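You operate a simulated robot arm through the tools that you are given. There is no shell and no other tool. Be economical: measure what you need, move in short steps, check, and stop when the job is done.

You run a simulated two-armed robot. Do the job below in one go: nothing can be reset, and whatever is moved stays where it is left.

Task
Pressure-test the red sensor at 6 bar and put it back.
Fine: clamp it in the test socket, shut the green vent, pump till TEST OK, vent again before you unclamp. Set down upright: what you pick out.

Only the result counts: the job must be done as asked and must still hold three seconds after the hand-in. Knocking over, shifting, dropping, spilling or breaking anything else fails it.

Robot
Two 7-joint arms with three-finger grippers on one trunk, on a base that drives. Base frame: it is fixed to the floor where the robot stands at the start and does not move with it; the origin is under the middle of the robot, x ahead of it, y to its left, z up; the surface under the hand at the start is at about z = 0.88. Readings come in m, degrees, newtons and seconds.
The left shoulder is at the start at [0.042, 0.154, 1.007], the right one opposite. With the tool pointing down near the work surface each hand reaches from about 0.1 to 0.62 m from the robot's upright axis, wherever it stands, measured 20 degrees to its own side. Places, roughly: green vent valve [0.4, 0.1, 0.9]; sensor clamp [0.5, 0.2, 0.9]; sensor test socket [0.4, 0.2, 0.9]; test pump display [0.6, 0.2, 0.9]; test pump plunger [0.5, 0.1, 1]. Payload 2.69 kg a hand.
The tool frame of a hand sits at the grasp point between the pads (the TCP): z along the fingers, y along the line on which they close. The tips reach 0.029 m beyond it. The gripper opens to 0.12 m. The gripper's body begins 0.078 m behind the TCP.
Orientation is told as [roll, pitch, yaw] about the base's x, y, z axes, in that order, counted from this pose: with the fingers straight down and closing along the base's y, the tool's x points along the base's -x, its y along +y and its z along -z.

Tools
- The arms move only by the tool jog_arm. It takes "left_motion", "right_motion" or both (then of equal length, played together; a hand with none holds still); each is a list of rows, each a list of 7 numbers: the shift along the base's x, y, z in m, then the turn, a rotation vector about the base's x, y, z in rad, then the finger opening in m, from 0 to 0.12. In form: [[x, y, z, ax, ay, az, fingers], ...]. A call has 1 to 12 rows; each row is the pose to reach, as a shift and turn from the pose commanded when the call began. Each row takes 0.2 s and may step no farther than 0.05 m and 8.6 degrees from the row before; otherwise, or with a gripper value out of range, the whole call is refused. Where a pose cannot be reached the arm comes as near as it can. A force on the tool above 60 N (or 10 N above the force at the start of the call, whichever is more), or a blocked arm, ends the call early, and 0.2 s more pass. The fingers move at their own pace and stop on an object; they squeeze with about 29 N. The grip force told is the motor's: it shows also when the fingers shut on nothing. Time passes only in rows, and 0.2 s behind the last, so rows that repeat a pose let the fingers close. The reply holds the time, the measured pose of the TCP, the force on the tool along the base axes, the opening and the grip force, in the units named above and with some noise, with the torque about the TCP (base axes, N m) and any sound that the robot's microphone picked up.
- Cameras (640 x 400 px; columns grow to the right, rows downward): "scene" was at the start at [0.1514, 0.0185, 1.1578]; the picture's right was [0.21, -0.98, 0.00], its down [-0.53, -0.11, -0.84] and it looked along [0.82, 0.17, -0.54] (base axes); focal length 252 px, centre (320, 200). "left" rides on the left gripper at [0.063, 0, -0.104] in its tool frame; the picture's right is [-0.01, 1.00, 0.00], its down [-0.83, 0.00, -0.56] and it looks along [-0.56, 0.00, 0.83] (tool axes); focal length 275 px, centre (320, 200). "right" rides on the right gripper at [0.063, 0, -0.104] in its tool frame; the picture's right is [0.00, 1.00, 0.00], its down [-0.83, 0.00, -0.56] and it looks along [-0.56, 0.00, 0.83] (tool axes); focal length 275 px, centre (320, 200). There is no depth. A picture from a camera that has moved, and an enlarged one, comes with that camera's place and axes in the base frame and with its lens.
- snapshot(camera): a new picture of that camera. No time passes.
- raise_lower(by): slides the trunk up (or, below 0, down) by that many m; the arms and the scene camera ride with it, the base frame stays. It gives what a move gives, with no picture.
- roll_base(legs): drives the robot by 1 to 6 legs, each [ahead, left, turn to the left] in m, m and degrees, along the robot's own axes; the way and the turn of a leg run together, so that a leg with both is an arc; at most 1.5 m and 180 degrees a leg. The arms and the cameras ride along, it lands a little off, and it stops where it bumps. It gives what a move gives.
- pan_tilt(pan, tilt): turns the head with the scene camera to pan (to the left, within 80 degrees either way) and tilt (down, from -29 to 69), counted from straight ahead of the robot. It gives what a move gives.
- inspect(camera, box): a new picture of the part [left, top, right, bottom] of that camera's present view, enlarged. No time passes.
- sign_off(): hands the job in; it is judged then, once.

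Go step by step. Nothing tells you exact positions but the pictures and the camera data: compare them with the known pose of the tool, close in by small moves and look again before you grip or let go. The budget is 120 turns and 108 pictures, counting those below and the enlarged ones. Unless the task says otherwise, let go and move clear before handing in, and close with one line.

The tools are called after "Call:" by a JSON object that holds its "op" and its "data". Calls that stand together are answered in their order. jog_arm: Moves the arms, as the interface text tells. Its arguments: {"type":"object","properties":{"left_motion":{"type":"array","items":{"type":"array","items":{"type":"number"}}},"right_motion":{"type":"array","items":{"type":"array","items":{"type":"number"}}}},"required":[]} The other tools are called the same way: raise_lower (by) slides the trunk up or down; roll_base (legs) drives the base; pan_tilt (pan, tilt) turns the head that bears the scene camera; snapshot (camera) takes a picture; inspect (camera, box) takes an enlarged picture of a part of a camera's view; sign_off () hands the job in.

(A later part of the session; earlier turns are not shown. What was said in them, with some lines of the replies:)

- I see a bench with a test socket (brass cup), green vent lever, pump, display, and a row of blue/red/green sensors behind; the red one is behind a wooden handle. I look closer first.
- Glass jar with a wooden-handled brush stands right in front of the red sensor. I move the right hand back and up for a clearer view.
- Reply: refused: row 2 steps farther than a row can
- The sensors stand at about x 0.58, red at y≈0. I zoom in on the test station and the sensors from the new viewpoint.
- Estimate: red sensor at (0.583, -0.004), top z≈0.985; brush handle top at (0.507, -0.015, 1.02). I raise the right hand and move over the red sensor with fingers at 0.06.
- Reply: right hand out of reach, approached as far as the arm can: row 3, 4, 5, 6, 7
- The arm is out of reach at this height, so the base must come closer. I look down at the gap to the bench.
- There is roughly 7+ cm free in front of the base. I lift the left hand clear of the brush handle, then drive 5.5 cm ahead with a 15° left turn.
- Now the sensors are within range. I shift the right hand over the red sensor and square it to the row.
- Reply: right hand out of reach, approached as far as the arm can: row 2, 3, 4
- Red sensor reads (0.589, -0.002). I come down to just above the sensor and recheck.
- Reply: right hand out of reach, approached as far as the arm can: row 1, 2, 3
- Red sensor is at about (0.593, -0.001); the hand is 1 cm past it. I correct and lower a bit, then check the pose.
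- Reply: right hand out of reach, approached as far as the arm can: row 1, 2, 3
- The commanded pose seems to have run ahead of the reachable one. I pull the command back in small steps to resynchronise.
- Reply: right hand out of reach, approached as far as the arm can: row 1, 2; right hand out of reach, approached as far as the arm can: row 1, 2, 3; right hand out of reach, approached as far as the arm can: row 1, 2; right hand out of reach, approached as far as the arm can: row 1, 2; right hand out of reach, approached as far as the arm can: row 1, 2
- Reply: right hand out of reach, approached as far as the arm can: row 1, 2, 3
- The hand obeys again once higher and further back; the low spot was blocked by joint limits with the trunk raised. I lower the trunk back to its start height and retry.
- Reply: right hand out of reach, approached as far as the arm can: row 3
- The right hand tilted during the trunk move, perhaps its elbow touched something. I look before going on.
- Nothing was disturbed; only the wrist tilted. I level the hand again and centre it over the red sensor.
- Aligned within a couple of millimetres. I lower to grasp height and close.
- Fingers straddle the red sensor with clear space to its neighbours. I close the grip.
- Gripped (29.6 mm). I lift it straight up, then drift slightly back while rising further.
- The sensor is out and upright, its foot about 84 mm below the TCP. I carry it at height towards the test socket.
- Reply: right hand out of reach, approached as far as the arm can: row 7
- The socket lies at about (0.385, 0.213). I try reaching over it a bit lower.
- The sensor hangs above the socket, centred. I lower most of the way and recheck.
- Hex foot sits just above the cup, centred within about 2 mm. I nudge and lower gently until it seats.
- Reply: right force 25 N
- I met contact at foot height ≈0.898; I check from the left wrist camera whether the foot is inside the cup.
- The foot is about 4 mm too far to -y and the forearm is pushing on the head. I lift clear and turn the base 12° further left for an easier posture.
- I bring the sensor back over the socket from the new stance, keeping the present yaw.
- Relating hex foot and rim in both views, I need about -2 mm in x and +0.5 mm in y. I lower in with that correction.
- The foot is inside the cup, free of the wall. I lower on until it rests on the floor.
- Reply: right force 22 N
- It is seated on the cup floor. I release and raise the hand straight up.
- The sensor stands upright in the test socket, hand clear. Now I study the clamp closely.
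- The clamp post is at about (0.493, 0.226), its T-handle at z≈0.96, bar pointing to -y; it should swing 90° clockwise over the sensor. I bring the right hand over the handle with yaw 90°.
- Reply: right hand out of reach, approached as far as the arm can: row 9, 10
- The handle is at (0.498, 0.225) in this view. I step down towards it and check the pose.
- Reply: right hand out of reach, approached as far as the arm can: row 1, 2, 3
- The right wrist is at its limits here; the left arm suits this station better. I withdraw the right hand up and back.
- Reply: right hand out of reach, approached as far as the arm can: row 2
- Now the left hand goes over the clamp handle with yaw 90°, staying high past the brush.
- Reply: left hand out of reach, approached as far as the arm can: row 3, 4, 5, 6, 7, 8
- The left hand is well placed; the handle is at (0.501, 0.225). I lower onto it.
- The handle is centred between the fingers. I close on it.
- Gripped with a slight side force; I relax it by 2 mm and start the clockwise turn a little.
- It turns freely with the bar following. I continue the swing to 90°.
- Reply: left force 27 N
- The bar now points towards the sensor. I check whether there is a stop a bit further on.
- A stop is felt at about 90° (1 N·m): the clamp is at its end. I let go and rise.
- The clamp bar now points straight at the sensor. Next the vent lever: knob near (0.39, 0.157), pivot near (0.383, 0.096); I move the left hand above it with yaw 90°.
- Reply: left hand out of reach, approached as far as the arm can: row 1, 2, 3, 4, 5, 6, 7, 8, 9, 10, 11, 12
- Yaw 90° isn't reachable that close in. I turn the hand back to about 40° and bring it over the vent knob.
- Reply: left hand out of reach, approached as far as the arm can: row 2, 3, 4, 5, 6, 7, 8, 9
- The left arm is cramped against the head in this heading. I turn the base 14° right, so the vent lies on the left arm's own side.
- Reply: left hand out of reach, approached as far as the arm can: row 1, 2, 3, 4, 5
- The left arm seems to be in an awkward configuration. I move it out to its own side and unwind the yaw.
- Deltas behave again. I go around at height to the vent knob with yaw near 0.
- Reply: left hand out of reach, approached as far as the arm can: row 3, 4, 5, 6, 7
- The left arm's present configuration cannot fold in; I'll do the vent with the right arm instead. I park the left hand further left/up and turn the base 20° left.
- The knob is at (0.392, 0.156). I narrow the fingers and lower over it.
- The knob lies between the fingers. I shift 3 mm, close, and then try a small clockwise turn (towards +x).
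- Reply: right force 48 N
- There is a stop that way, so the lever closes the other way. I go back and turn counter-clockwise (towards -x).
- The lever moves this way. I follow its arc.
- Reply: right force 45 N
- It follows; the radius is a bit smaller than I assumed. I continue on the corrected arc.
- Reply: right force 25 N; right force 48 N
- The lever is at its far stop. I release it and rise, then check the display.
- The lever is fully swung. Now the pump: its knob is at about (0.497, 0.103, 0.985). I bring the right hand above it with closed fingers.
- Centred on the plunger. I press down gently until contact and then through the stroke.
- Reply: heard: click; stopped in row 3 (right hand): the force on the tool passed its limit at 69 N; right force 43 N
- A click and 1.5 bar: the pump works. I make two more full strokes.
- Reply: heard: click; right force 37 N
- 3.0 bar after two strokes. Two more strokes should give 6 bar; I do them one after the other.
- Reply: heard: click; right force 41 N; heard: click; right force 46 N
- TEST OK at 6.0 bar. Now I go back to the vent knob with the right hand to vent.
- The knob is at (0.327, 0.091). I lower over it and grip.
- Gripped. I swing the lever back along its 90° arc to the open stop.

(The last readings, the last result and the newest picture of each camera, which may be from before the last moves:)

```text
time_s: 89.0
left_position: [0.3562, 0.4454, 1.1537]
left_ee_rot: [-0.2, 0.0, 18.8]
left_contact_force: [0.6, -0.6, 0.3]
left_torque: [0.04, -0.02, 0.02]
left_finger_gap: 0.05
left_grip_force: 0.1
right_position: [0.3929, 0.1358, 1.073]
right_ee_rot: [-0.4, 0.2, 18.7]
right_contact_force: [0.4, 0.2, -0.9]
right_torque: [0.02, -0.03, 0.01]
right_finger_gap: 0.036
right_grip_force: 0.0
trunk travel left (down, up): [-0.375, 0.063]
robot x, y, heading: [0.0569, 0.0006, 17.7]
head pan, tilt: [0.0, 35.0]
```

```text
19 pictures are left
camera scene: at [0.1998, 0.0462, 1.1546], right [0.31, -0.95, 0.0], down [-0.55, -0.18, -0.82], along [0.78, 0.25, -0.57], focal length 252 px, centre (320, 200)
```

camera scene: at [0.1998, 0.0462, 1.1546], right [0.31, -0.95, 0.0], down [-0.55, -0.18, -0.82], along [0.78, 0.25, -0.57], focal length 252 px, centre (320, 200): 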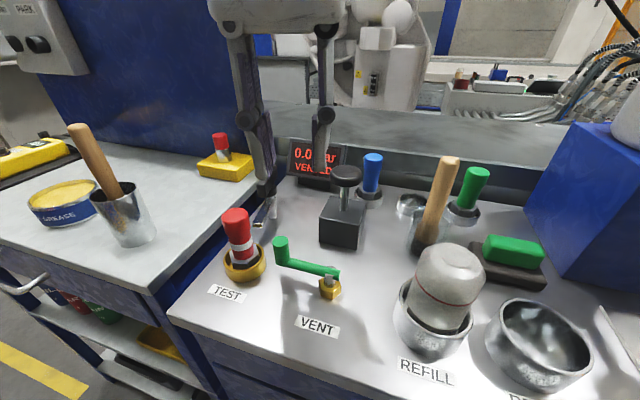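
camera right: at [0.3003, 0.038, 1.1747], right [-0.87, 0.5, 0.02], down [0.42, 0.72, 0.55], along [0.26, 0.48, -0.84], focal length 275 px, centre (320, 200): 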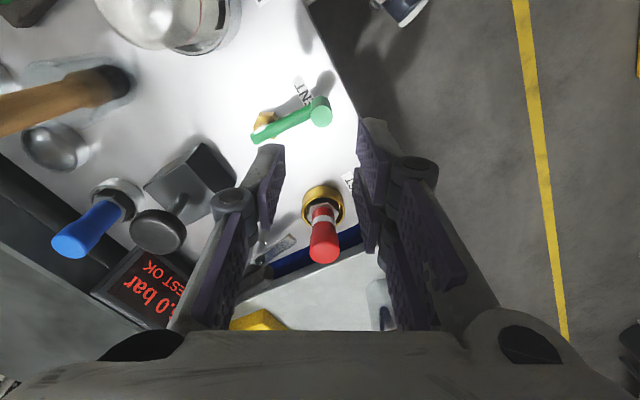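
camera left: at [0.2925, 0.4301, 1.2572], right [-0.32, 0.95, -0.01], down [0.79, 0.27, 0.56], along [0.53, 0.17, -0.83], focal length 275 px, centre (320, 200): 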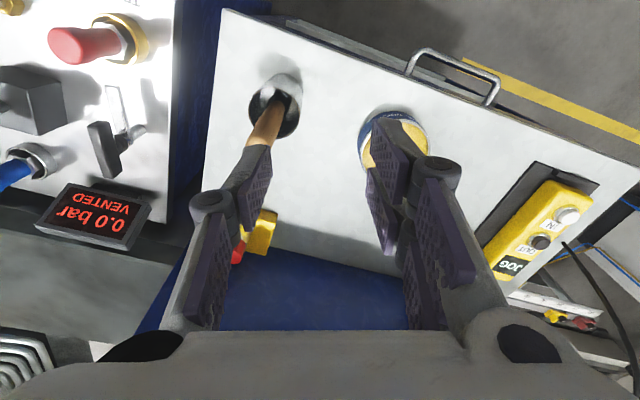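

Display shows 0.0 bar VENTED. Now unclamp with the left arm as before: I retract the right hand and return the base to the earlier heading of about 12°.

Call:
{"op": "jog_arm", "data": {"right_motion": [[-0.02, -0.03, 0.02, 0, 0, 0, 0.036], [-0.04, -0.07, 0.03, 0, 0, 0, 0.036], [-0.06, -0.11, 0.03, 0, 0, 0, 0.036], [-0.075, -0.15, 0.03, 0, 0, 0, 0.036], [-0.09, -0.19, 0.03, 0, 0, 0, 0.05]]}}

Call:
{"op": "roll_base", "data": {"legs": [[0, 0, -6]]}}

Call:
{"op": "jog_arm", "data": {"left_motion": [[0.02, -0.03, 0, 0, 0, -0.03, 0.055], [0.04, -0.06, 0, 0, 0, -0.06, 0.055], [0.06, -0.09, 0, 0, 0, -0.1, 0.055], [0.075, -0.12, -0.01, 0, 0, -0.1, 0.055], [0.09, -0.15, -0.02, 0, 0, -0.1, 0.055], [0.1, -0.18, -0.03, 0, 0, -0.1, 0.055], [0.105, -0.2, -0.05, 0, 0, -0.1, 0.055]]}}

```text
time_s: 90.2
left_position: [0.3566, 0.4449, 1.1549]
left_ee_rot: [-0.1, 0.2, 18.8]
left_contact_force: [0.4, -0.5, 0.4]
left_torque: [-0.01, 0.01, 0.02]
left_finger_gap: 0.0501
left_grip_force: 0.0
right_position: [0.3009, -0.0562, 1.0964]
right_ee_rot: [-1.1, 0.3, 18.8]
right_contact_force: [-2.8, -1.3, 1.7]
right_torque: [0.11, -0.36, 0.02]
right_finger_gap: 0.0503
right_grip_force: 0.1
trunk travel left (down, up): [-0.375, 0.063]
robot x, y, heading: [0.0526, 0.0021, 17.9]
head pan, tilt: [0.0, 35.0]
```

```text
time_s: 91.2
left_position: [0.3995, 0.4135, 1.1541]
left_ee_rot: [-0.2, 0.0, 13.1]
left_contact_force: [-0.2, 0.3, -0.7]
left_torque: [0.01, 0.01, 0.0]
left_finger_gap: 0.0499
left_grip_force: 0.1
right_position: [0.2931, -0.0804, 1.1007]
right_ee_rot: [-0.3, 0.1, 13.0]
right_contact_force: [-0.9, 0.0, 0.8]
right_torque: [-0.01, 0.04, 0.01]
right_finger_gap: 0.05
right_grip_force: 0.1
trunk travel left (down, up): [-0.375, 0.063]
robot x, y, heading: [0.0537, 0.0029, 12.0]
head pan, tilt: [0.0, 35.0]
```

```text
time_s: 92.8
left_position: [0.507, 0.2118, 1.1045]
left_ee_rot: [-0.2, 0.1, 7.3]
left_contact_force: [0.1, -0.2, 0.3]
left_torque: [0.02, -0.01, -0.01]
left_finger_gap: 0.0551
left_grip_force: 0.1
left hand out of reach, approached as far as the arm can: row 3, 5
right_position: [0.2925, -0.0798, 1.1001]
right_ee_rot: [-0.3, 0.2, 12.9]
right_contact_force: [0.8, 1.0, 0.3]
right_torque: [-0.01, -0.04, -0.02]
right_finger_gap: 0.0499
right_grip_force: 0.1
trunk travel left (down, up): [-0.375, 0.063]
robot x, y, heading: [0.0542, -0.0013, 12.1]
head pan, tilt: [0.0, 35.0]
```

Call:
{"op": "jog_arm", "data": {"left_motion": [[-0.003, 0.008, -0.02, 0, 0, 0, 0.055], [-0.007, 0.0165, -0.045, 0, 0, 0, 0.055], [-0.007, 0.0165, -0.07, 0, 0, 0, 0.055]]}}

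Call:
{"op": "snapshot", "data": {"camera": "left"}}

```text
time_s: 93.5
left_position: [0.4974, 0.2311, 1.0339]
left_ee_rot: [-0.2, 0.0, 7.2]
left_contact_force: [-0.1, -0.3, 0.2]
left_torque: [0.03, -0.01, 0.06]
left_finger_gap: 0.0551
left_grip_force: 0.1
right_position: [0.294, -0.0796, 1.101]
right_ee_rot: [-0.5, 0.1, 12.9]
right_contact_force: [-0.4, -0.7, 0.6]
right_torque: [0.02, 0.0, 0.02]
right_finger_gap: 0.05
right_grip_force: 0.1
trunk travel left (down, up): [-0.375, 0.063]
robot x, y, heading: [0.0564, -0.0029, 12.1]
head pan, tilt: [0.0, 35.0]
```

```text
18 pictures are left
camera left: at [0.4355, 0.2225, 1.1373], right [-0.12, 0.99, 0.0], down [0.83, 0.1, 0.56], along [0.55, 0.07, -0.83], focal length 275 px, centre (320, 200)
```

left: 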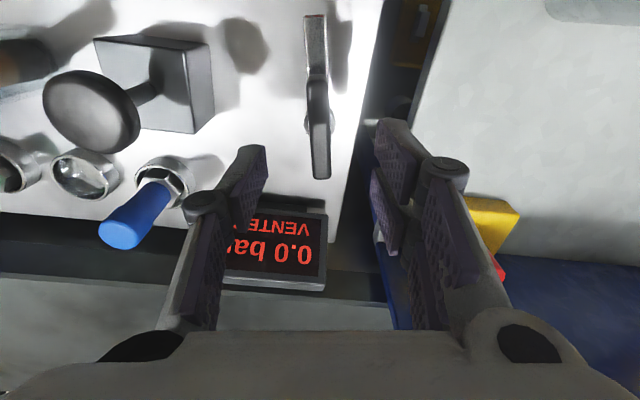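

Aligned with the handle. I lower, grip, and turn it back counter-clockwise.

Call:
{"op": "jog_arm", "data": {"left_motion": [[0.001, -0.001, -0.03, 0, 0, 0, 0.055], [0.002, -0.002, -0.06, 0, 0, 0, 0.055], [0.002, -0.002, -0.071, 0, 0, 0, 0.055], [0.002, -0.002, -0.071, 0, 0, 0, 0.01], [0.002, -0.002, -0.071, 0, 0, 0, 0.005], [0.002, -0.002, -0.071, 0, 0, 0, 0.005]]}}

```text
time_s: 95.0
left_position: [0.5003, 0.2297, 0.964]
left_ee_rot: [0.0, 0.0, 7.3]
left_contact_force: [-1.4, 17.0, -0.7]
left_torque: [0.75, -0.47, 0.0]
left_finger_gap: 0.023
left_grip_force: 44.9
right_position: [0.2931, -0.0786, 1.1012]
right_ee_rot: [-0.5, 0.1, 12.8]
right_contact_force: [0.2, 0.8, -0.3]
right_torque: [0.04, 0.02, -0.03]
right_finger_gap: 0.0501
right_grip_force: 0.0
trunk travel left (down, up): [-0.375, 0.063]
robot x, y, heading: [0.0542, -0.0018, 12.3]
head pan, tilt: [0.0, 35.0]
```

Call:
{"op": "jog_arm", "data": {"left_motion": [[0, 0.002, 0, 0, 0, 0.12, 0.005], [0, 0.002, 0, 0, 0, 0.25, 0.005], [0, 0.002, 0, 0, 0, 0.38, 0.005], [0, 0.002, 0, 0, 0, 0.51, 0.005], [0, 0.002, 0, 0, 0, 0.64, 0.005], [0, 0.002, 0, 0, 0, 0.77, 0.005], [0, 0.002, 0, 0, 0, 0.9, 0.005], [0, 0.002, 0, 0, 0, 1.03, 0.005], [0, 0.002, 0, 0, 0, 1.16, 0.005], [0, 0.002, 0, 0, 0, 1.29, 0.005], [0, 0.002, 0, 0, 0, 1.4, 0.005], [0, 0.002, 0, 0, 0, 1.45, 0.005]]}}

Call:
{"op": "snapshot", "data": {"camera": "left"}}

```text
time_s: 97.5
left_position: [0.5005, 0.2302, 0.9636]
left_ee_rot: [-0.2, 0.1, 90.3]
left_contact_force: [6.5, 6.6, 8.0]
left_torque: [0.2, -0.23, -0.52]
left_finger_gap: 0.0231
left_grip_force: 44.7
right_position: [0.2939, -0.079, 1.1009]
right_ee_rot: [-0.4, 0.1, 13.0]
right_contact_force: [-1.4, -0.2, 0.8]
right_torque: [0.01, 0.01, 0.01]
right_finger_gap: 0.0498
right_grip_force: 0.0
trunk travel left (down, up): [-0.375, 0.063]
robot x, y, heading: [0.056, 0.002, 11.8]
head pan, tilt: [0.0, 35.0]
```

```text
17 pictures are left
camera left: at [0.5001, 0.1671, 1.0677], right [-1.0, 0.0, 0.0], down [0.0, 0.83, 0.56], along [0.0, 0.56, -0.83], focal length 275 px, centre (320, 200)
```

left: 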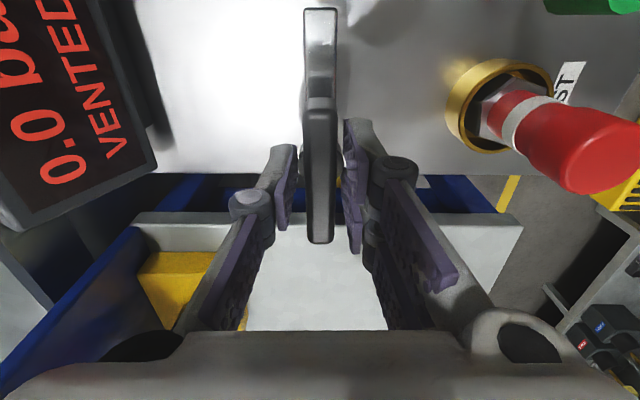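

The clamp is open again. I release, rise and park the left hand out of the way.

Call:
{"op": "jog_arm", "data": {"left_motion": [[0, 0, 0, 0, 0, 0, 0.02], [0, 0, 0, 0, 0, 0, 0.05], [0, 0, 0, 0, 0, 0, 0.06], [0, 0, 0.0, 0, 0, 0, 0.06], [0, 0, 0.04, 0, 0, 0, 0.06], [0, 0, 0.08, 0, 0, 0, 0.06], [0, 0.02, 0.12, 0, 0, -0.13, 0.06], [0, 0.05, 0.15, 0, 0, -0.26, 0.06], [0, 0.08, 0.17, 0, 0, -0.39, 0.06], [0, 0.11, 0.18, 0, 0, -0.52, 0.06], [0, 0.13, 0.18, 0, 0, -0.65, 0.06], [0, 0.14, 0.18, 0, 0, -0.78, 0.06]]}}

Call:
{"op": "roll_base", "data": {"legs": [[0, 0, 15]]}}

Call:
{"op": "jog_arm", "data": {"right_motion": [[0.02, 0.04, 0.01, 0, 0, 0, 0.05], [0.04, 0.08, 0.01, 0, 0, 0, 0.055], [0.05, 0.12, 0.01, 0, 0, 0, 0.055], [0.06, 0.16, 0.01, 0, 0, 0, 0.055]]}}

Call:
{"op": "snapshot", "data": {"camera": "scene"}}

```text
time_s: 100.2
left_position: [0.4491, 0.314, 1.1637]
left_ee_rot: [-0.3, -1.3, 45.3]
left_contact_force: [-1.1, -3.0, 0.3]
left_torque: [0.33, -0.1, 0.01]
left_finger_gap: 0.06
left_grip_force: 0.0
left hand out of reach, approached as far as the arm can: row 9, 10, 11, 12
right_position: [0.2917, -0.0868, 1.1028]
right_ee_rot: [0.0, -0.1, 12.9]
right_contact_force: [-0.5, -1.9, 0.1]
right_torque: [0.19, -0.04, -0.01]
right_finger_gap: 0.0506
right_grip_force: 0.0
trunk travel left (down, up): [-0.375, 0.063]
robot x, y, heading: [0.0537, -0.0008, 12.0]
head pan, tilt: [0.0, 35.0]
```

```text
time_s: 101.4
left_position: [0.3575, 0.4115, 1.1604]
left_ee_rot: [-0.4, -0.9, 60.0]
left_contact_force: [-0.1, 0.0, 0.2]
left_torque: [0.0, 0.04, 0.0]
left_finger_gap: 0.0601
left_grip_force: 0.0
right_position: [0.3048, -0.0166, 1.1009]
right_ee_rot: [-0.4, 0.1, 27.6]
right_contact_force: [-0.4, -0.6, -0.4]
right_torque: [-0.02, 0.0, 0.01]
right_finger_gap: 0.0503
right_grip_force: 0.0
trunk travel left (down, up): [-0.375, 0.063]
robot x, y, heading: [0.0549, -0.0005, 26.7]
head pan, tilt: [0.0, 35.0]
```

```text
time_s: 102.4
left_position: [0.3566, 0.4127, 1.1611]
left_ee_rot: [-0.4, -0.8, 60.0]
left_contact_force: [-0.6, 0.4, 0.4]
left_torque: [-0.01, -0.01, 0.02]
left_finger_gap: 0.0601
left_grip_force: 0.0
right_position: [0.3645, 0.1434, 1.1101]
right_ee_rot: [-0.4, 0.1, 27.6]
right_contact_force: [1.3, -0.1, 0.3]
right_torque: [-0.02, 0.0, 0.01]
right_finger_gap: 0.0552
right_grip_force: 0.0
trunk travel left (down, up): [-0.375, 0.063]
robot x, y, heading: [0.0595, 0.0003, 26.5]
head pan, tilt: [0.0, 35.0]
```

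```text
16 pictures are left
camera scene: at [0.191, 0.0693, 1.1544], right [0.45, -0.89, 0.0], down [-0.51, -0.26, -0.82], along [0.73, 0.37, -0.57], focal length 252 px, centre (320, 200)
```

scene: 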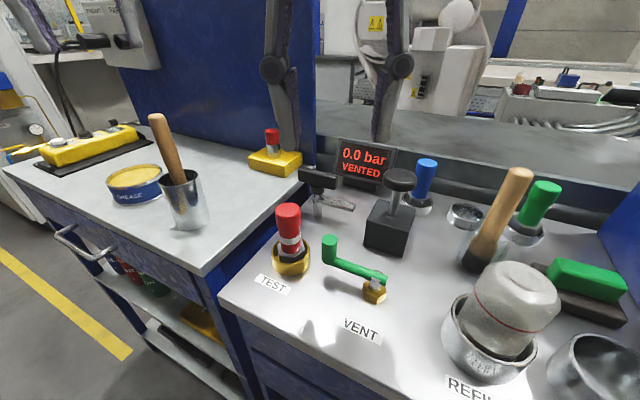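

All safe: vented and unclamped. I bring the right hand back over the sensor at the pose where I released it.

Call:
{"op": "jog_arm", "data": {"right_motion": [[0.005, 0.02, 0, 0, 0, -0.09, 0.055], [0.01, 0.04, -0.01, 0, 0, -0.18, 0.055], [0.015, 0.06, -0.03, 0, 0, -0.27, 0.055], [0.0185, 0.07, -0.06, 0.007, 0, -0.27, 0.055]]}}

Call:
{"op": "snapshot", "data": {"camera": "right"}}

```text
time_s: 103.4
left_position: [0.3577, 0.4112, 1.1599]
left_ee_rot: [-0.4, -0.8, 60.0]
left_contact_force: [-0.3, -0.8, 0.2]
left_torque: [0.0, -0.01, -0.04]
left_finger_gap: 0.0601
left_grip_force: 0.0
right_position: [0.3842, 0.214, 1.0514]
right_ee_rot: [0.0, -0.1, 12.1]
right_contact_force: [0.4, 0.4, -0.4]
right_torque: [-0.03, 0.01, -0.05]
right_finger_gap: 0.055
right_grip_force: 0.1
trunk travel left (down, up): [-0.375, 0.063]
robot x, y, heading: [0.0571, -0.0004, 26.7]
head pan, tilt: [0.0, 35.0]
```

```text
15 pictures are left
camera right: at [0.3232, 0.1994, 1.1557], right [-0.21, 0.98, 0.0], down [0.81, 0.18, 0.56], along [0.54, 0.12, -0.83], focal length 275 px, centre (320, 200)
```

right: 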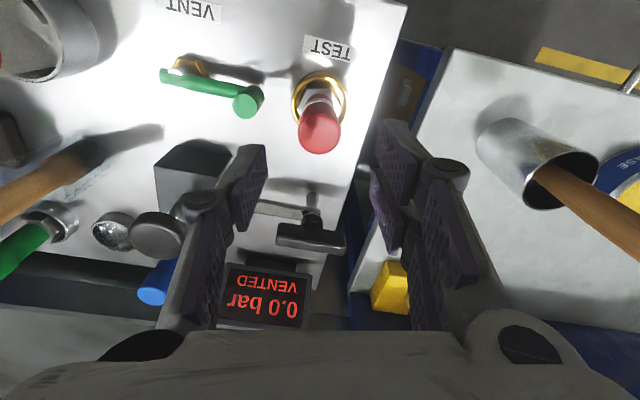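

The sensor stands as left. I lower, grip and lift it out.

Call:
{"op": "jog_arm", "data": {"right_motion": [[-0.0005, -0.001, -0.03, 0, 0, 0, 0.055], [-0.001, -0.001, -0.06, 0, 0, 0, 0.055], [-0.001, -0.001, -0.08, 0, 0, 0, 0.055], [-0.001, -0.001, -0.093, 0, 0, 0, 0.055], [-0.001, -0.001, -0.093, 0, 0, 0, 0.03], [-0.001, -0.001, -0.093, 0, 0, 0, 0.01], [-0.001, -0.001, -0.093, 0, 0, 0, 0.01], [-0.001, -0.001, -0.093, 0, 0, 0, 0.01]]}}

Call:
{"op": "jog_arm", "data": {"right_motion": [[0, 0, 0.015, 0, 0, 0, 0.01], [0, 0, 0.03, 0, 0, 0, 0.01], [0, 0, 0.05, 0, 0, 0, 0.01], [0, 0, 0.075, 0, 0, 0, 0.01], [0, 0, 0.1, 0, 0, 0, 0.01], [0, 0, 0.13, 0, 0, 0, 0.01]]}}

Call:
{"op": "snapshot", "data": {"camera": "right"}}

```text
time_s: 105.2
left_position: [0.357, 0.4114, 1.1607]
left_ee_rot: [-0.4, -0.7, 60.1]
left_contact_force: [0.9, 0.7, 0.6]
left_torque: [0.02, -0.02, -0.04]
left_finger_gap: 0.0598
left_grip_force: 0.1
right_position: [0.3823, 0.2127, 0.9573]
right_ee_rot: [0.0, 0.0, 12.2]
right_contact_force: [0.3, 1.2, -0.5]
right_torque: [0.02, 0.02, 0.01]
right_finger_gap: 0.029
right_grip_force: 29.5
trunk travel left (down, up): [-0.375, 0.063]
robot x, y, heading: [0.0554, 0.0019, 27.1]
head pan, tilt: [0.0, 35.0]
```

```text
time_s: 106.6
left_position: [0.3562, 0.4125, 1.1607]
left_ee_rot: [-0.4, -0.7, 60.0]
left_contact_force: [-0.1, 0.2, 0.2]
left_torque: [-0.01, 0.01, 0.01]
left_finger_gap: 0.0601
left_grip_force: 0.0
right_position: [0.3821, 0.2131, 1.0878]
right_ee_rot: [0.0, 0.1, 12.1]
right_contact_force: [0.0, 0.7, -0.6]
right_torque: [-0.01, 0.04, 0.0]
right_finger_gap: 0.029
right_grip_force: 29.1
trunk travel left (down, up): [-0.375, 0.063]
robot x, y, heading: [0.055, -0.0019, 27.0]
head pan, tilt: [0.0, 35.0]
```

```text
14 pictures are left
camera right: at [0.3217, 0.1986, 1.1927], right [-0.21, 0.98, 0.0], down [0.81, 0.18, 0.56], along [0.54, 0.12, -0.83], focal length 275 px, centre (320, 200)
```

right: 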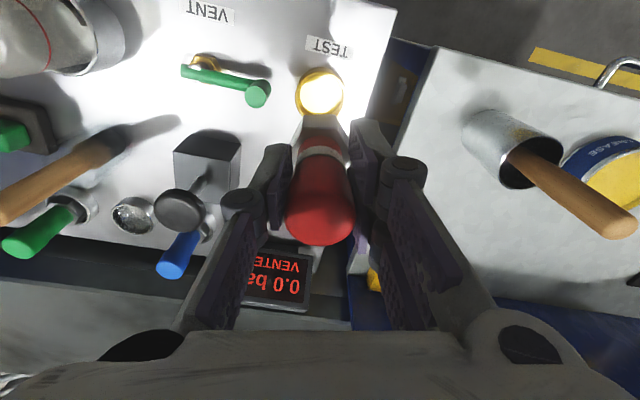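

Sensor lifted. I raise a little more, turn the base back to 15° heading (known good for the rack) and retrace the path.

Call:
{"op": "jog_arm", "data": {"right_motion": [[0, 0, 0.014, 0, 0, 0, 0.01]]}}

Call:
{"op": "roll_base", "data": {"legs": [[0, 0, -12]]}}

```text
time_s: 107.0
left_position: [0.3573, 0.4117, 1.1598]
left_ee_rot: [-0.4, -0.8, 60.1]
left_contact_force: [-0.3, 0.0, -0.2]
left_torque: [0.01, -0.01, 0.02]
left_finger_gap: 0.0602
left_grip_force: 0.0
right_position: [0.3829, 0.2131, 1.1016]
right_ee_rot: [0.0, 0.0, 12.1]
right_contact_force: [0.0, -0.6, -1.5]
right_torque: [0.03, -0.03, 0.0]
right_finger_gap: 0.029
right_grip_force: 28.7
trunk travel left (down, up): [-0.375, 0.063]
robot x, y, heading: [0.0558, -0.0001, 26.8]
head pan, tilt: [0.0, 35.0]
```

```text
time_s: 108.2
left_position: [0.4367, 0.3394, 1.1601]
left_ee_rot: [-0.4, -0.9, 47.9]
left_contact_force: [-0.3, 0.2, -0.4]
left_torque: [0.0, 0.04, 0.02]
left_finger_gap: 0.06
left_grip_force: 0.2
right_position: [0.4212, 0.1383, 1.1016]
right_ee_rot: [-0.1, -0.1, 0.1]
right_contact_force: [0.0, 0.0, -0.5]
right_torque: [-0.01, 0.02, 0.01]
right_finger_gap: 0.0292
right_grip_force: 29.2
trunk travel left (down, up): [-0.375, 0.063]
robot x, y, heading: [0.0539, -0.0032, 15.0]
head pan, tilt: [0.0, 35.0]
```

Call:
{"op": "jog_arm", "data": {"right_motion": [[0.024, -0.02, 0, 0, 0, 0, 0.01], [0.048, -0.042, 0, 0, 0, 0, 0.01], [0.072, -0.063, 0, 0, 0, 0, 0.01], [0.096, -0.084, 0, 0, 0, 0, 0.01], [0.12, -0.105, 0, 0, 0, 0, 0.01], [0.139, -0.124, 0, 0, 0, 0, 0.01]]}}

Call:
{"op": "snapshot", "data": {"camera": "right"}}

```text
time_s: 109.6
left_position: [0.4366, 0.3386, 1.1612]
left_ee_rot: [-0.4, -0.7, 48.0]
left_contact_force: [0.5, -0.5, 0.5]
left_torque: [0.03, 0.02, -0.02]
left_finger_gap: 0.0602
left_grip_force: 0.1
right_position: [0.5596, 0.0134, 1.1017]
right_ee_rot: [-0.1, -0.1, 0.1]
right_contact_force: [-0.1, 0.3, -1.1]
right_torque: [0.02, 0.01, 0.0]
right_finger_gap: 0.0288
right_grip_force: 29.0
trunk travel left (down, up): [-0.375, 0.063]
robot x, y, heading: [0.056, -0.0011, 14.7]
head pan, tilt: [0.0, 35.0]
```

```text
13 pictures are left
camera right: at [0.4979, 0.0134, 1.2066], right [-0.01, 1.0, 0.0], down [0.83, 0.0, 0.56], along [0.56, 0.0, -0.83], focal length 275 px, centre (320, 200)
```

right: 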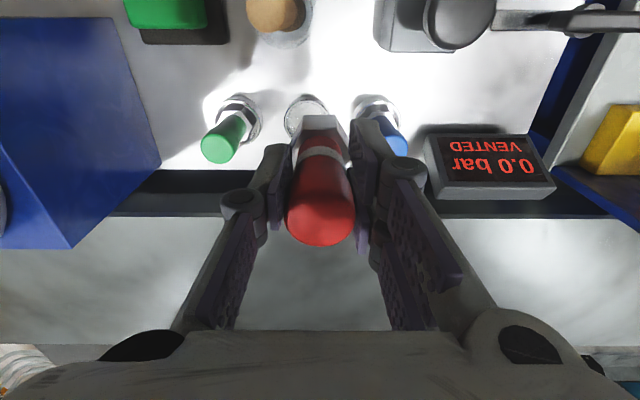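

Same view as on the way out. I move above the home socket and lower to just over the rim.

Call:
{"op": "jog_arm", "data": {"right_motion": [[0.01, -0.005, -0.02, 0, 0, 0, 0.01], [0.02, -0.01, -0.04, 0, 0, 0, 0.01], [0.032, -0.0155, -0.06, 0, 0, 0, 0.01], [0.032, -0.0155, -0.08, 0, 0, 0, 0.01], [0.032, -0.0155, -0.095, 0, 0, 0, 0.01]]}}

Call:
{"op": "inspect", "data": {"camera": "right", "box": [240, 50, 400, 240]}}

Call:
{"op": "inspect", "data": {"camera": "scene", "box": [320, 100, 500, 260]}}

```text
time_s: 110.8
left_position: [0.4369, 0.3394, 1.1603]
left_ee_rot: [-0.5, -0.8, 47.9]
left_contact_force: [0.8, 0.1, 0.0]
left_torque: [-0.02, 0.01, 0.04]
left_finger_gap: 0.06
left_grip_force: 0.0
right_position: [0.592, -0.0002, 1.0049]
right_ee_rot: [0.0, -0.1, 0.1]
right_contact_force: [0.2, 0.8, -1.1]
right_torque: [0.02, 0.05, -0.02]
right_finger_gap: 0.0288
right_grip_force: 29.1
trunk travel left (down, up): [-0.375, 0.063]
robot x, y, heading: [0.0569, -0.0017, 14.5]
head pan, tilt: [0.0, 35.0]
```

```text
2.11 times, centred on (320, 145) of right
camera zoom: at [0.5296, -0.0012, 1.1102], right [-0.01, 1.0, 0.0], down [0.83, 0.0, 0.56], along [0.56, 0.0, -0.83], focal length 580 px, centre (320, 316)
```

zoom: 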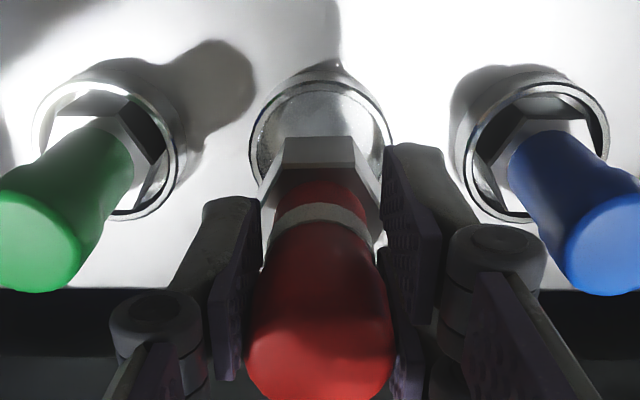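

```text
2.50 times, centred on (410, 180) of scene
camera zoom: at [0.2025, 0.0386, 1.1545], right [0.25, -0.97, 0.0], down [-0.55, -0.15, -0.82], along [0.79, 0.21, -0.57], focal length 629 px, centre (95, 250)
```

zoom: 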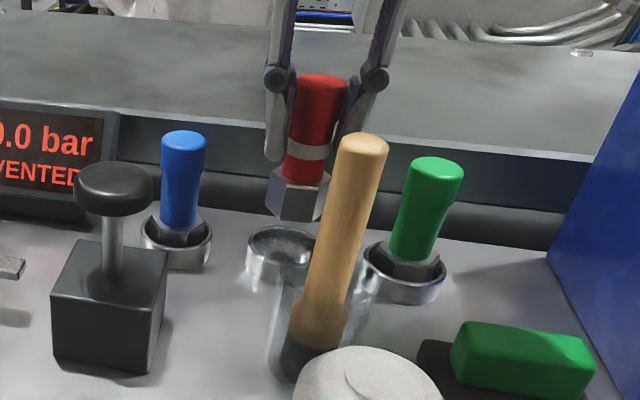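

The foot hangs just over the rim; I take tight views to judge the fore-aft alignment.

Call:
{"op": "inspect", "data": {"camera": "scene", "box": [385, 150, 465, 220]}}

Call:
{"op": "inspect", "data": {"camera": "right", "box": [280, 70, 360, 140]}}

```text
5.71 times, centred on (425, 185) of scene
camera zoom: at [0.2025, 0.0386, 1.1545], right [0.25, -0.97, 0.0], down [-0.55, -0.15, -0.82], along [0.79, 0.21, -0.57], focal length 1439 px, centre (-280, 286)
```

zoom: 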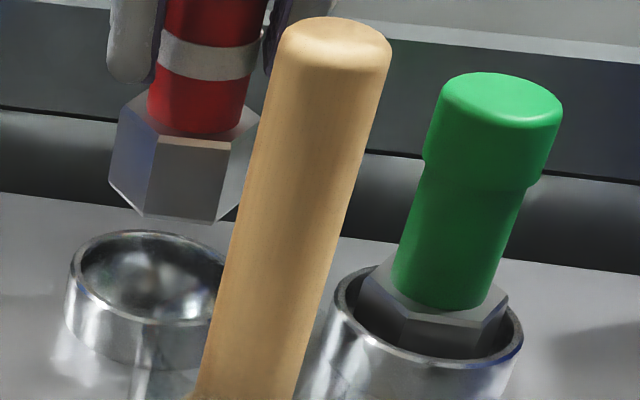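

```text
5.71 times, centred on (320, 105) of right
camera zoom: at [0.5296, -0.0012, 1.1102], right [-0.01, 1.0, 0.0], down [0.83, 0.0, 0.56], along [0.56, 0.0, -0.83], focal length 1573 px, centre (320, 743)
```

zoom: 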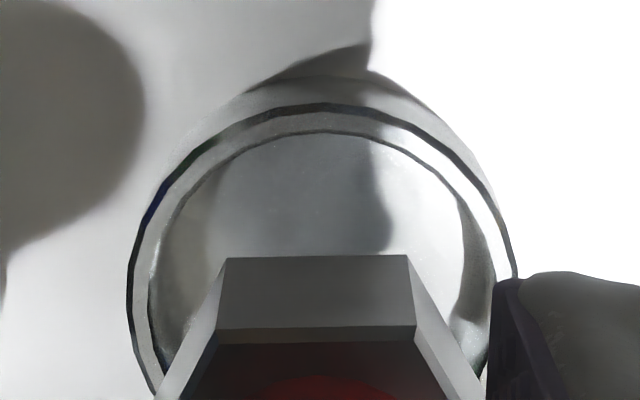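

Estimates say the foot is 2–4 mm too far forward. I shift back 3 mm and 1 mm to +y, and lower gently past the rim.

Call:
{"op": "jog_arm", "data": {"right_motion": [[-0.003, 0.001, 0, 0, 0, 0, 0.01], [-0.003, 0.001, -0.012, 0, 0, 0, 0.01], [-0.003, 0.001, -0.022, 0, 0, 0, 0.01], [-0.003, 0.001, -0.028, 0, 0, 0, 0.01]]}}

```text
time_s: 111.8
left_position: [0.4357, 0.3394, 1.1614]
left_ee_rot: [-0.4, -0.8, 47.9]
left_contact_force: [0.7, -0.6, 0.2]
left_torque: [-0.01, -0.01, 0.01]
left_finger_gap: 0.0598
left_grip_force: 0.1
right_position: [0.5885, 0.0018, 0.9795]
right_ee_rot: [0.0, -0.1, 0.1]
right_contact_force: [-0.4, -1.2, -0.3]
right_torque: [-0.03, 0.0, -0.01]
right_finger_gap: 0.0289
right_grip_force: 28.8
trunk travel left (down, up): [-0.375, 0.063]
robot x, y, heading: [0.0581, -0.0, 14.5]
head pan, tilt: [0.0, 35.0]
```

Call:
{"op": "jog_arm", "data": {"right_motion": [[0, 0, -0.004, 0, 0, 0, 0.01], [0, 0, -0.008, 0, 0, 0, 0.01], [0, 0, -0.011, 0, 0, 0, 0.01]]}}

Call:
{"op": "inspect", "data": {"camera": "scene", "box": [385, 140, 465, 220]}}

```text
time_s: 112.6
left_position: [0.4353, 0.3386, 1.1616]
left_ee_rot: [-0.4, -0.9, 47.9]
left_contact_force: [0.5, -0.2, 0.5]
left_torque: [-0.01, 0.0, 0.05]
left_finger_gap: 0.0603
left_grip_force: 0.1
right_position: [0.5879, 0.0006, 0.9695]
right_ee_rot: [0.1, -0.3, 0.0]
right_contact_force: [4.0, -1.8, 21.0]
right_torque: [-0.02, -0.08, -0.08]
right_finger_gap: 0.0286
right_grip_force: 29.1
trunk travel left (down, up): [-0.375, 0.063]
robot x, y, heading: [0.0567, -0.0024, 14.7]
head pan, tilt: [0.0, 35.0]
```

```text
5.00 times, centred on (425, 180) of scene
camera zoom: at [0.2014, 0.0383, 1.1548], right [0.25, -0.97, 0.0], down [-0.55, -0.15, -0.82], along [0.79, 0.21, -0.57], focal length 1259 px, centre (-205, 300)
```

zoom: 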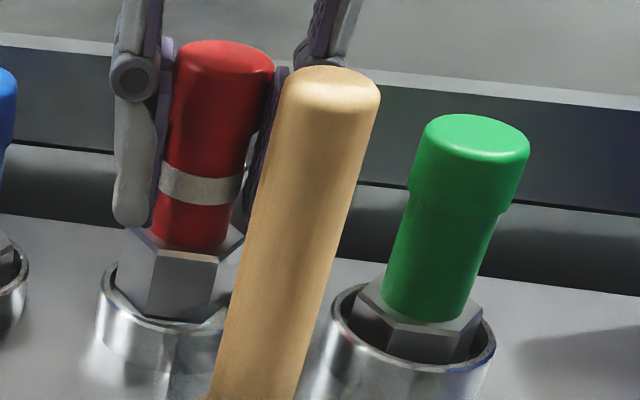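

Contact came early with the hex still high, so it is catching on the rim. I check with the wrist camera at this height.

Call:
{"op": "inspect", "data": {"camera": "right", "box": [270, 70, 370, 160]}}

```text
4.44 times, centred on (320, 115) of right
camera zoom: at [0.5256, -0.0002, 1.0742], right [0.0, 1.0, 0.0], down [0.83, 0.0, 0.56], along [0.56, 0.0, -0.83], focal length 1224 px, centre (320, 578)
```

zoom: 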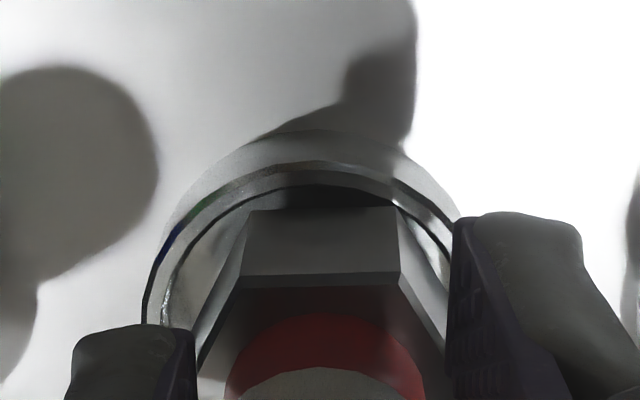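

The rim and hex are now at the same height, so the measure is clean: the foot must go about 1.8 mm forward. I lift slightly, shift and lower again.

Call:
{"op": "jog_arm", "data": {"right_motion": [[0, 0, 0.01, 0, 0, 0, 0.01], [0.002, 0.0, 0.01, 0, 0, 0, 0.01], [0.002, 0.0, 0.004, 0, 0, 0, 0.01], [0.002, 0, -0.002, 0, 0, 0, 0.01], [0.002, 0, -0.007, 0, 0, 0, 0.01]]}}

```text
time_s: 113.8
left_position: [0.4358, 0.339, 1.1599]
left_ee_rot: [-0.4, -0.9, 47.9]
left_contact_force: [-0.4, -0.6, 0.1]
left_torque: [-0.02, 0.01, 0.02]
left_finger_gap: 0.0601
left_grip_force: 0.0
right_position: [0.5922, -0.0, 0.96]
right_ee_rot: [0.1, -0.1, 0.0]
right_contact_force: [0.3, -0.2, -1.2]
right_torque: [0.02, 0.03, -0.01]
right_finger_gap: 0.0282
right_grip_force: 29.1
trunk travel left (down, up): [-0.375, 0.063]
robot x, y, heading: [0.0532, -0.0014, 14.5]
head pan, tilt: [0.0, 35.0]
```

It slipped past the rim without force. I go on down to the seat.

Call:
{"op": "jog_arm", "data": {"right_motion": [[0, 0, -0.005, 0, 0, 0, 0.01], [0, 0, -0.009, 0, 0, 0, 0.01], [0, 0, -0.012, 0, 0, 0, 0.01], [0, 0, -0.015, 0, 0, 0, 0.01]]}}

Call:
{"op": "inspect", "data": {"camera": "scene", "box": [385, 140, 465, 220]}}

```text
time_s: 114.8
left_position: [0.4341, 0.3387, 1.162]
left_ee_rot: [-0.6, -1.0, 48.0]
left_contact_force: [-0.2, -0.3, -0.4]
left_torque: [-0.02, -0.01, 0.03]
left_finger_gap: 0.0601
left_grip_force: 0.0
right_position: [0.5886, 0.0014, 0.9471]
right_ee_rot: [0.1, -0.3, 0.2]
right_contact_force: [-4.8, 1.8, 24.7]
right_torque: [-0.14, -0.29, -0.03]
right_finger_gap: 0.0282
right_grip_force: 28.9
trunk travel left (down, up): [-0.375, 0.063]
robot x, y, heading: [0.0552, 0.0031, 14.6]
head pan, tilt: [0.0, 35.0]
```

```text
5.00 times, centred on (425, 180) of scene
camera zoom: at [0.1999, 0.0387, 1.1551], right [0.25, -0.97, 0.0], down [-0.55, -0.15, -0.82], along [0.79, 0.21, -0.57], focal length 1259 px, centre (-205, 300)
```

zoom: 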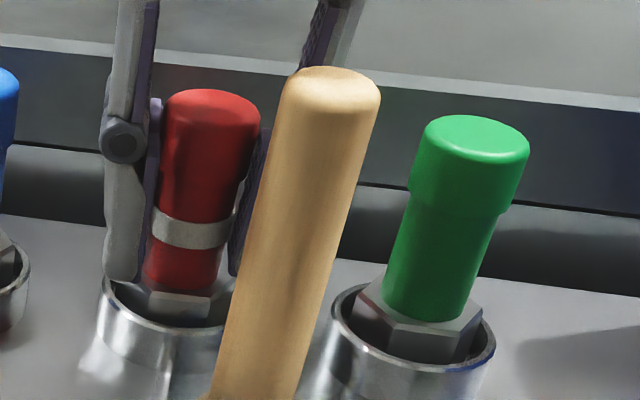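

Seated at the expected depth, level like its green neighbour. I open the fingers and rise straight up.

Call:
{"op": "jog_arm", "data": {"right_motion": [[0, 0, 0.001, 0, 0, 0, 0.035], [0, 0, 0.001, 0, 0, 0, 0.05], [0, 0, 0.001, 0, 0, 0, 0.052], [0, 0, 0.001, 0, 0, 0, 0.052], [0, 0, 0.03, 0, 0, 0, 0.052], [0, 0, 0.06, 0, 0, 0, 0.052], [0, 0, 0.09, 0, 0, 0, 0.052], [-0.01, 0.005, 0.12, 0, 0, 0, 0.052], [-0.02, 0.01, 0.14, 0, 0, 0, 0.052]]}}

Call:
{"op": "snapshot", "data": {"camera": "right"}}

Call:
{"op": "snapshot", "data": {"camera": "scene"}}

```text
time_s: 116.8
left_position: [0.4353, 0.339, 1.1606]
left_ee_rot: [-0.3, -1.0, 47.9]
left_contact_force: [0.2, 0.1, -0.6]
left_torque: [0.03, 0.04, 0.04]
left_finger_gap: 0.0598
left_grip_force: 0.1
right_position: [0.5691, 0.0113, 1.086]
right_ee_rot: [0.0, 0.0, 0.0]
right_contact_force: [-1.1, -0.2, 0.1]
right_torque: [0.03, 0.02, 0.02]
right_finger_gap: 0.0521
right_grip_force: 0.2
trunk travel left (down, up): [-0.375, 0.063]
robot x, y, heading: [0.0568, 0.0003, 14.8]
head pan, tilt: [0.0, 35.0]
```

```text
5 pictures are left
camera right: at [0.5061, 0.011, 1.1916], right [-0.01, 1.0, 0.0], down [0.83, 0.01, 0.56], along [0.56, 0.0, -0.83], focal length 275 px, centre (320, 200)
```

right: 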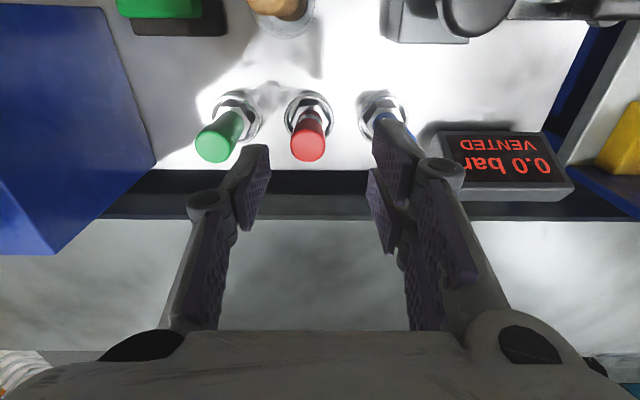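

```text
4 pictures are left
camera scene: at [0.2022, 0.0387, 1.1545], right [0.25, -0.97, 0.0], down [-0.55, -0.15, -0.82], along [0.79, 0.21, -0.57], focal length 252 px, centre (320, 200)
```

scene: 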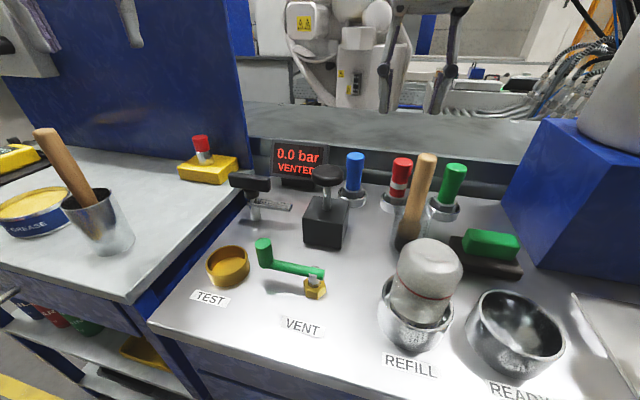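

The red sensor is back upright in its rack cup with the test ring on it. The station is vented and unclamped, both hands are clear and everything else looks untouched, so I hand in.

Call:
{"op": "sign_off", "data": {}}

```text
The job is handed in.
```

The red sensor passed its pressure test (TEST OK at 6.0 bar). I vented it before unclamping, and it is back upright in its home socket.
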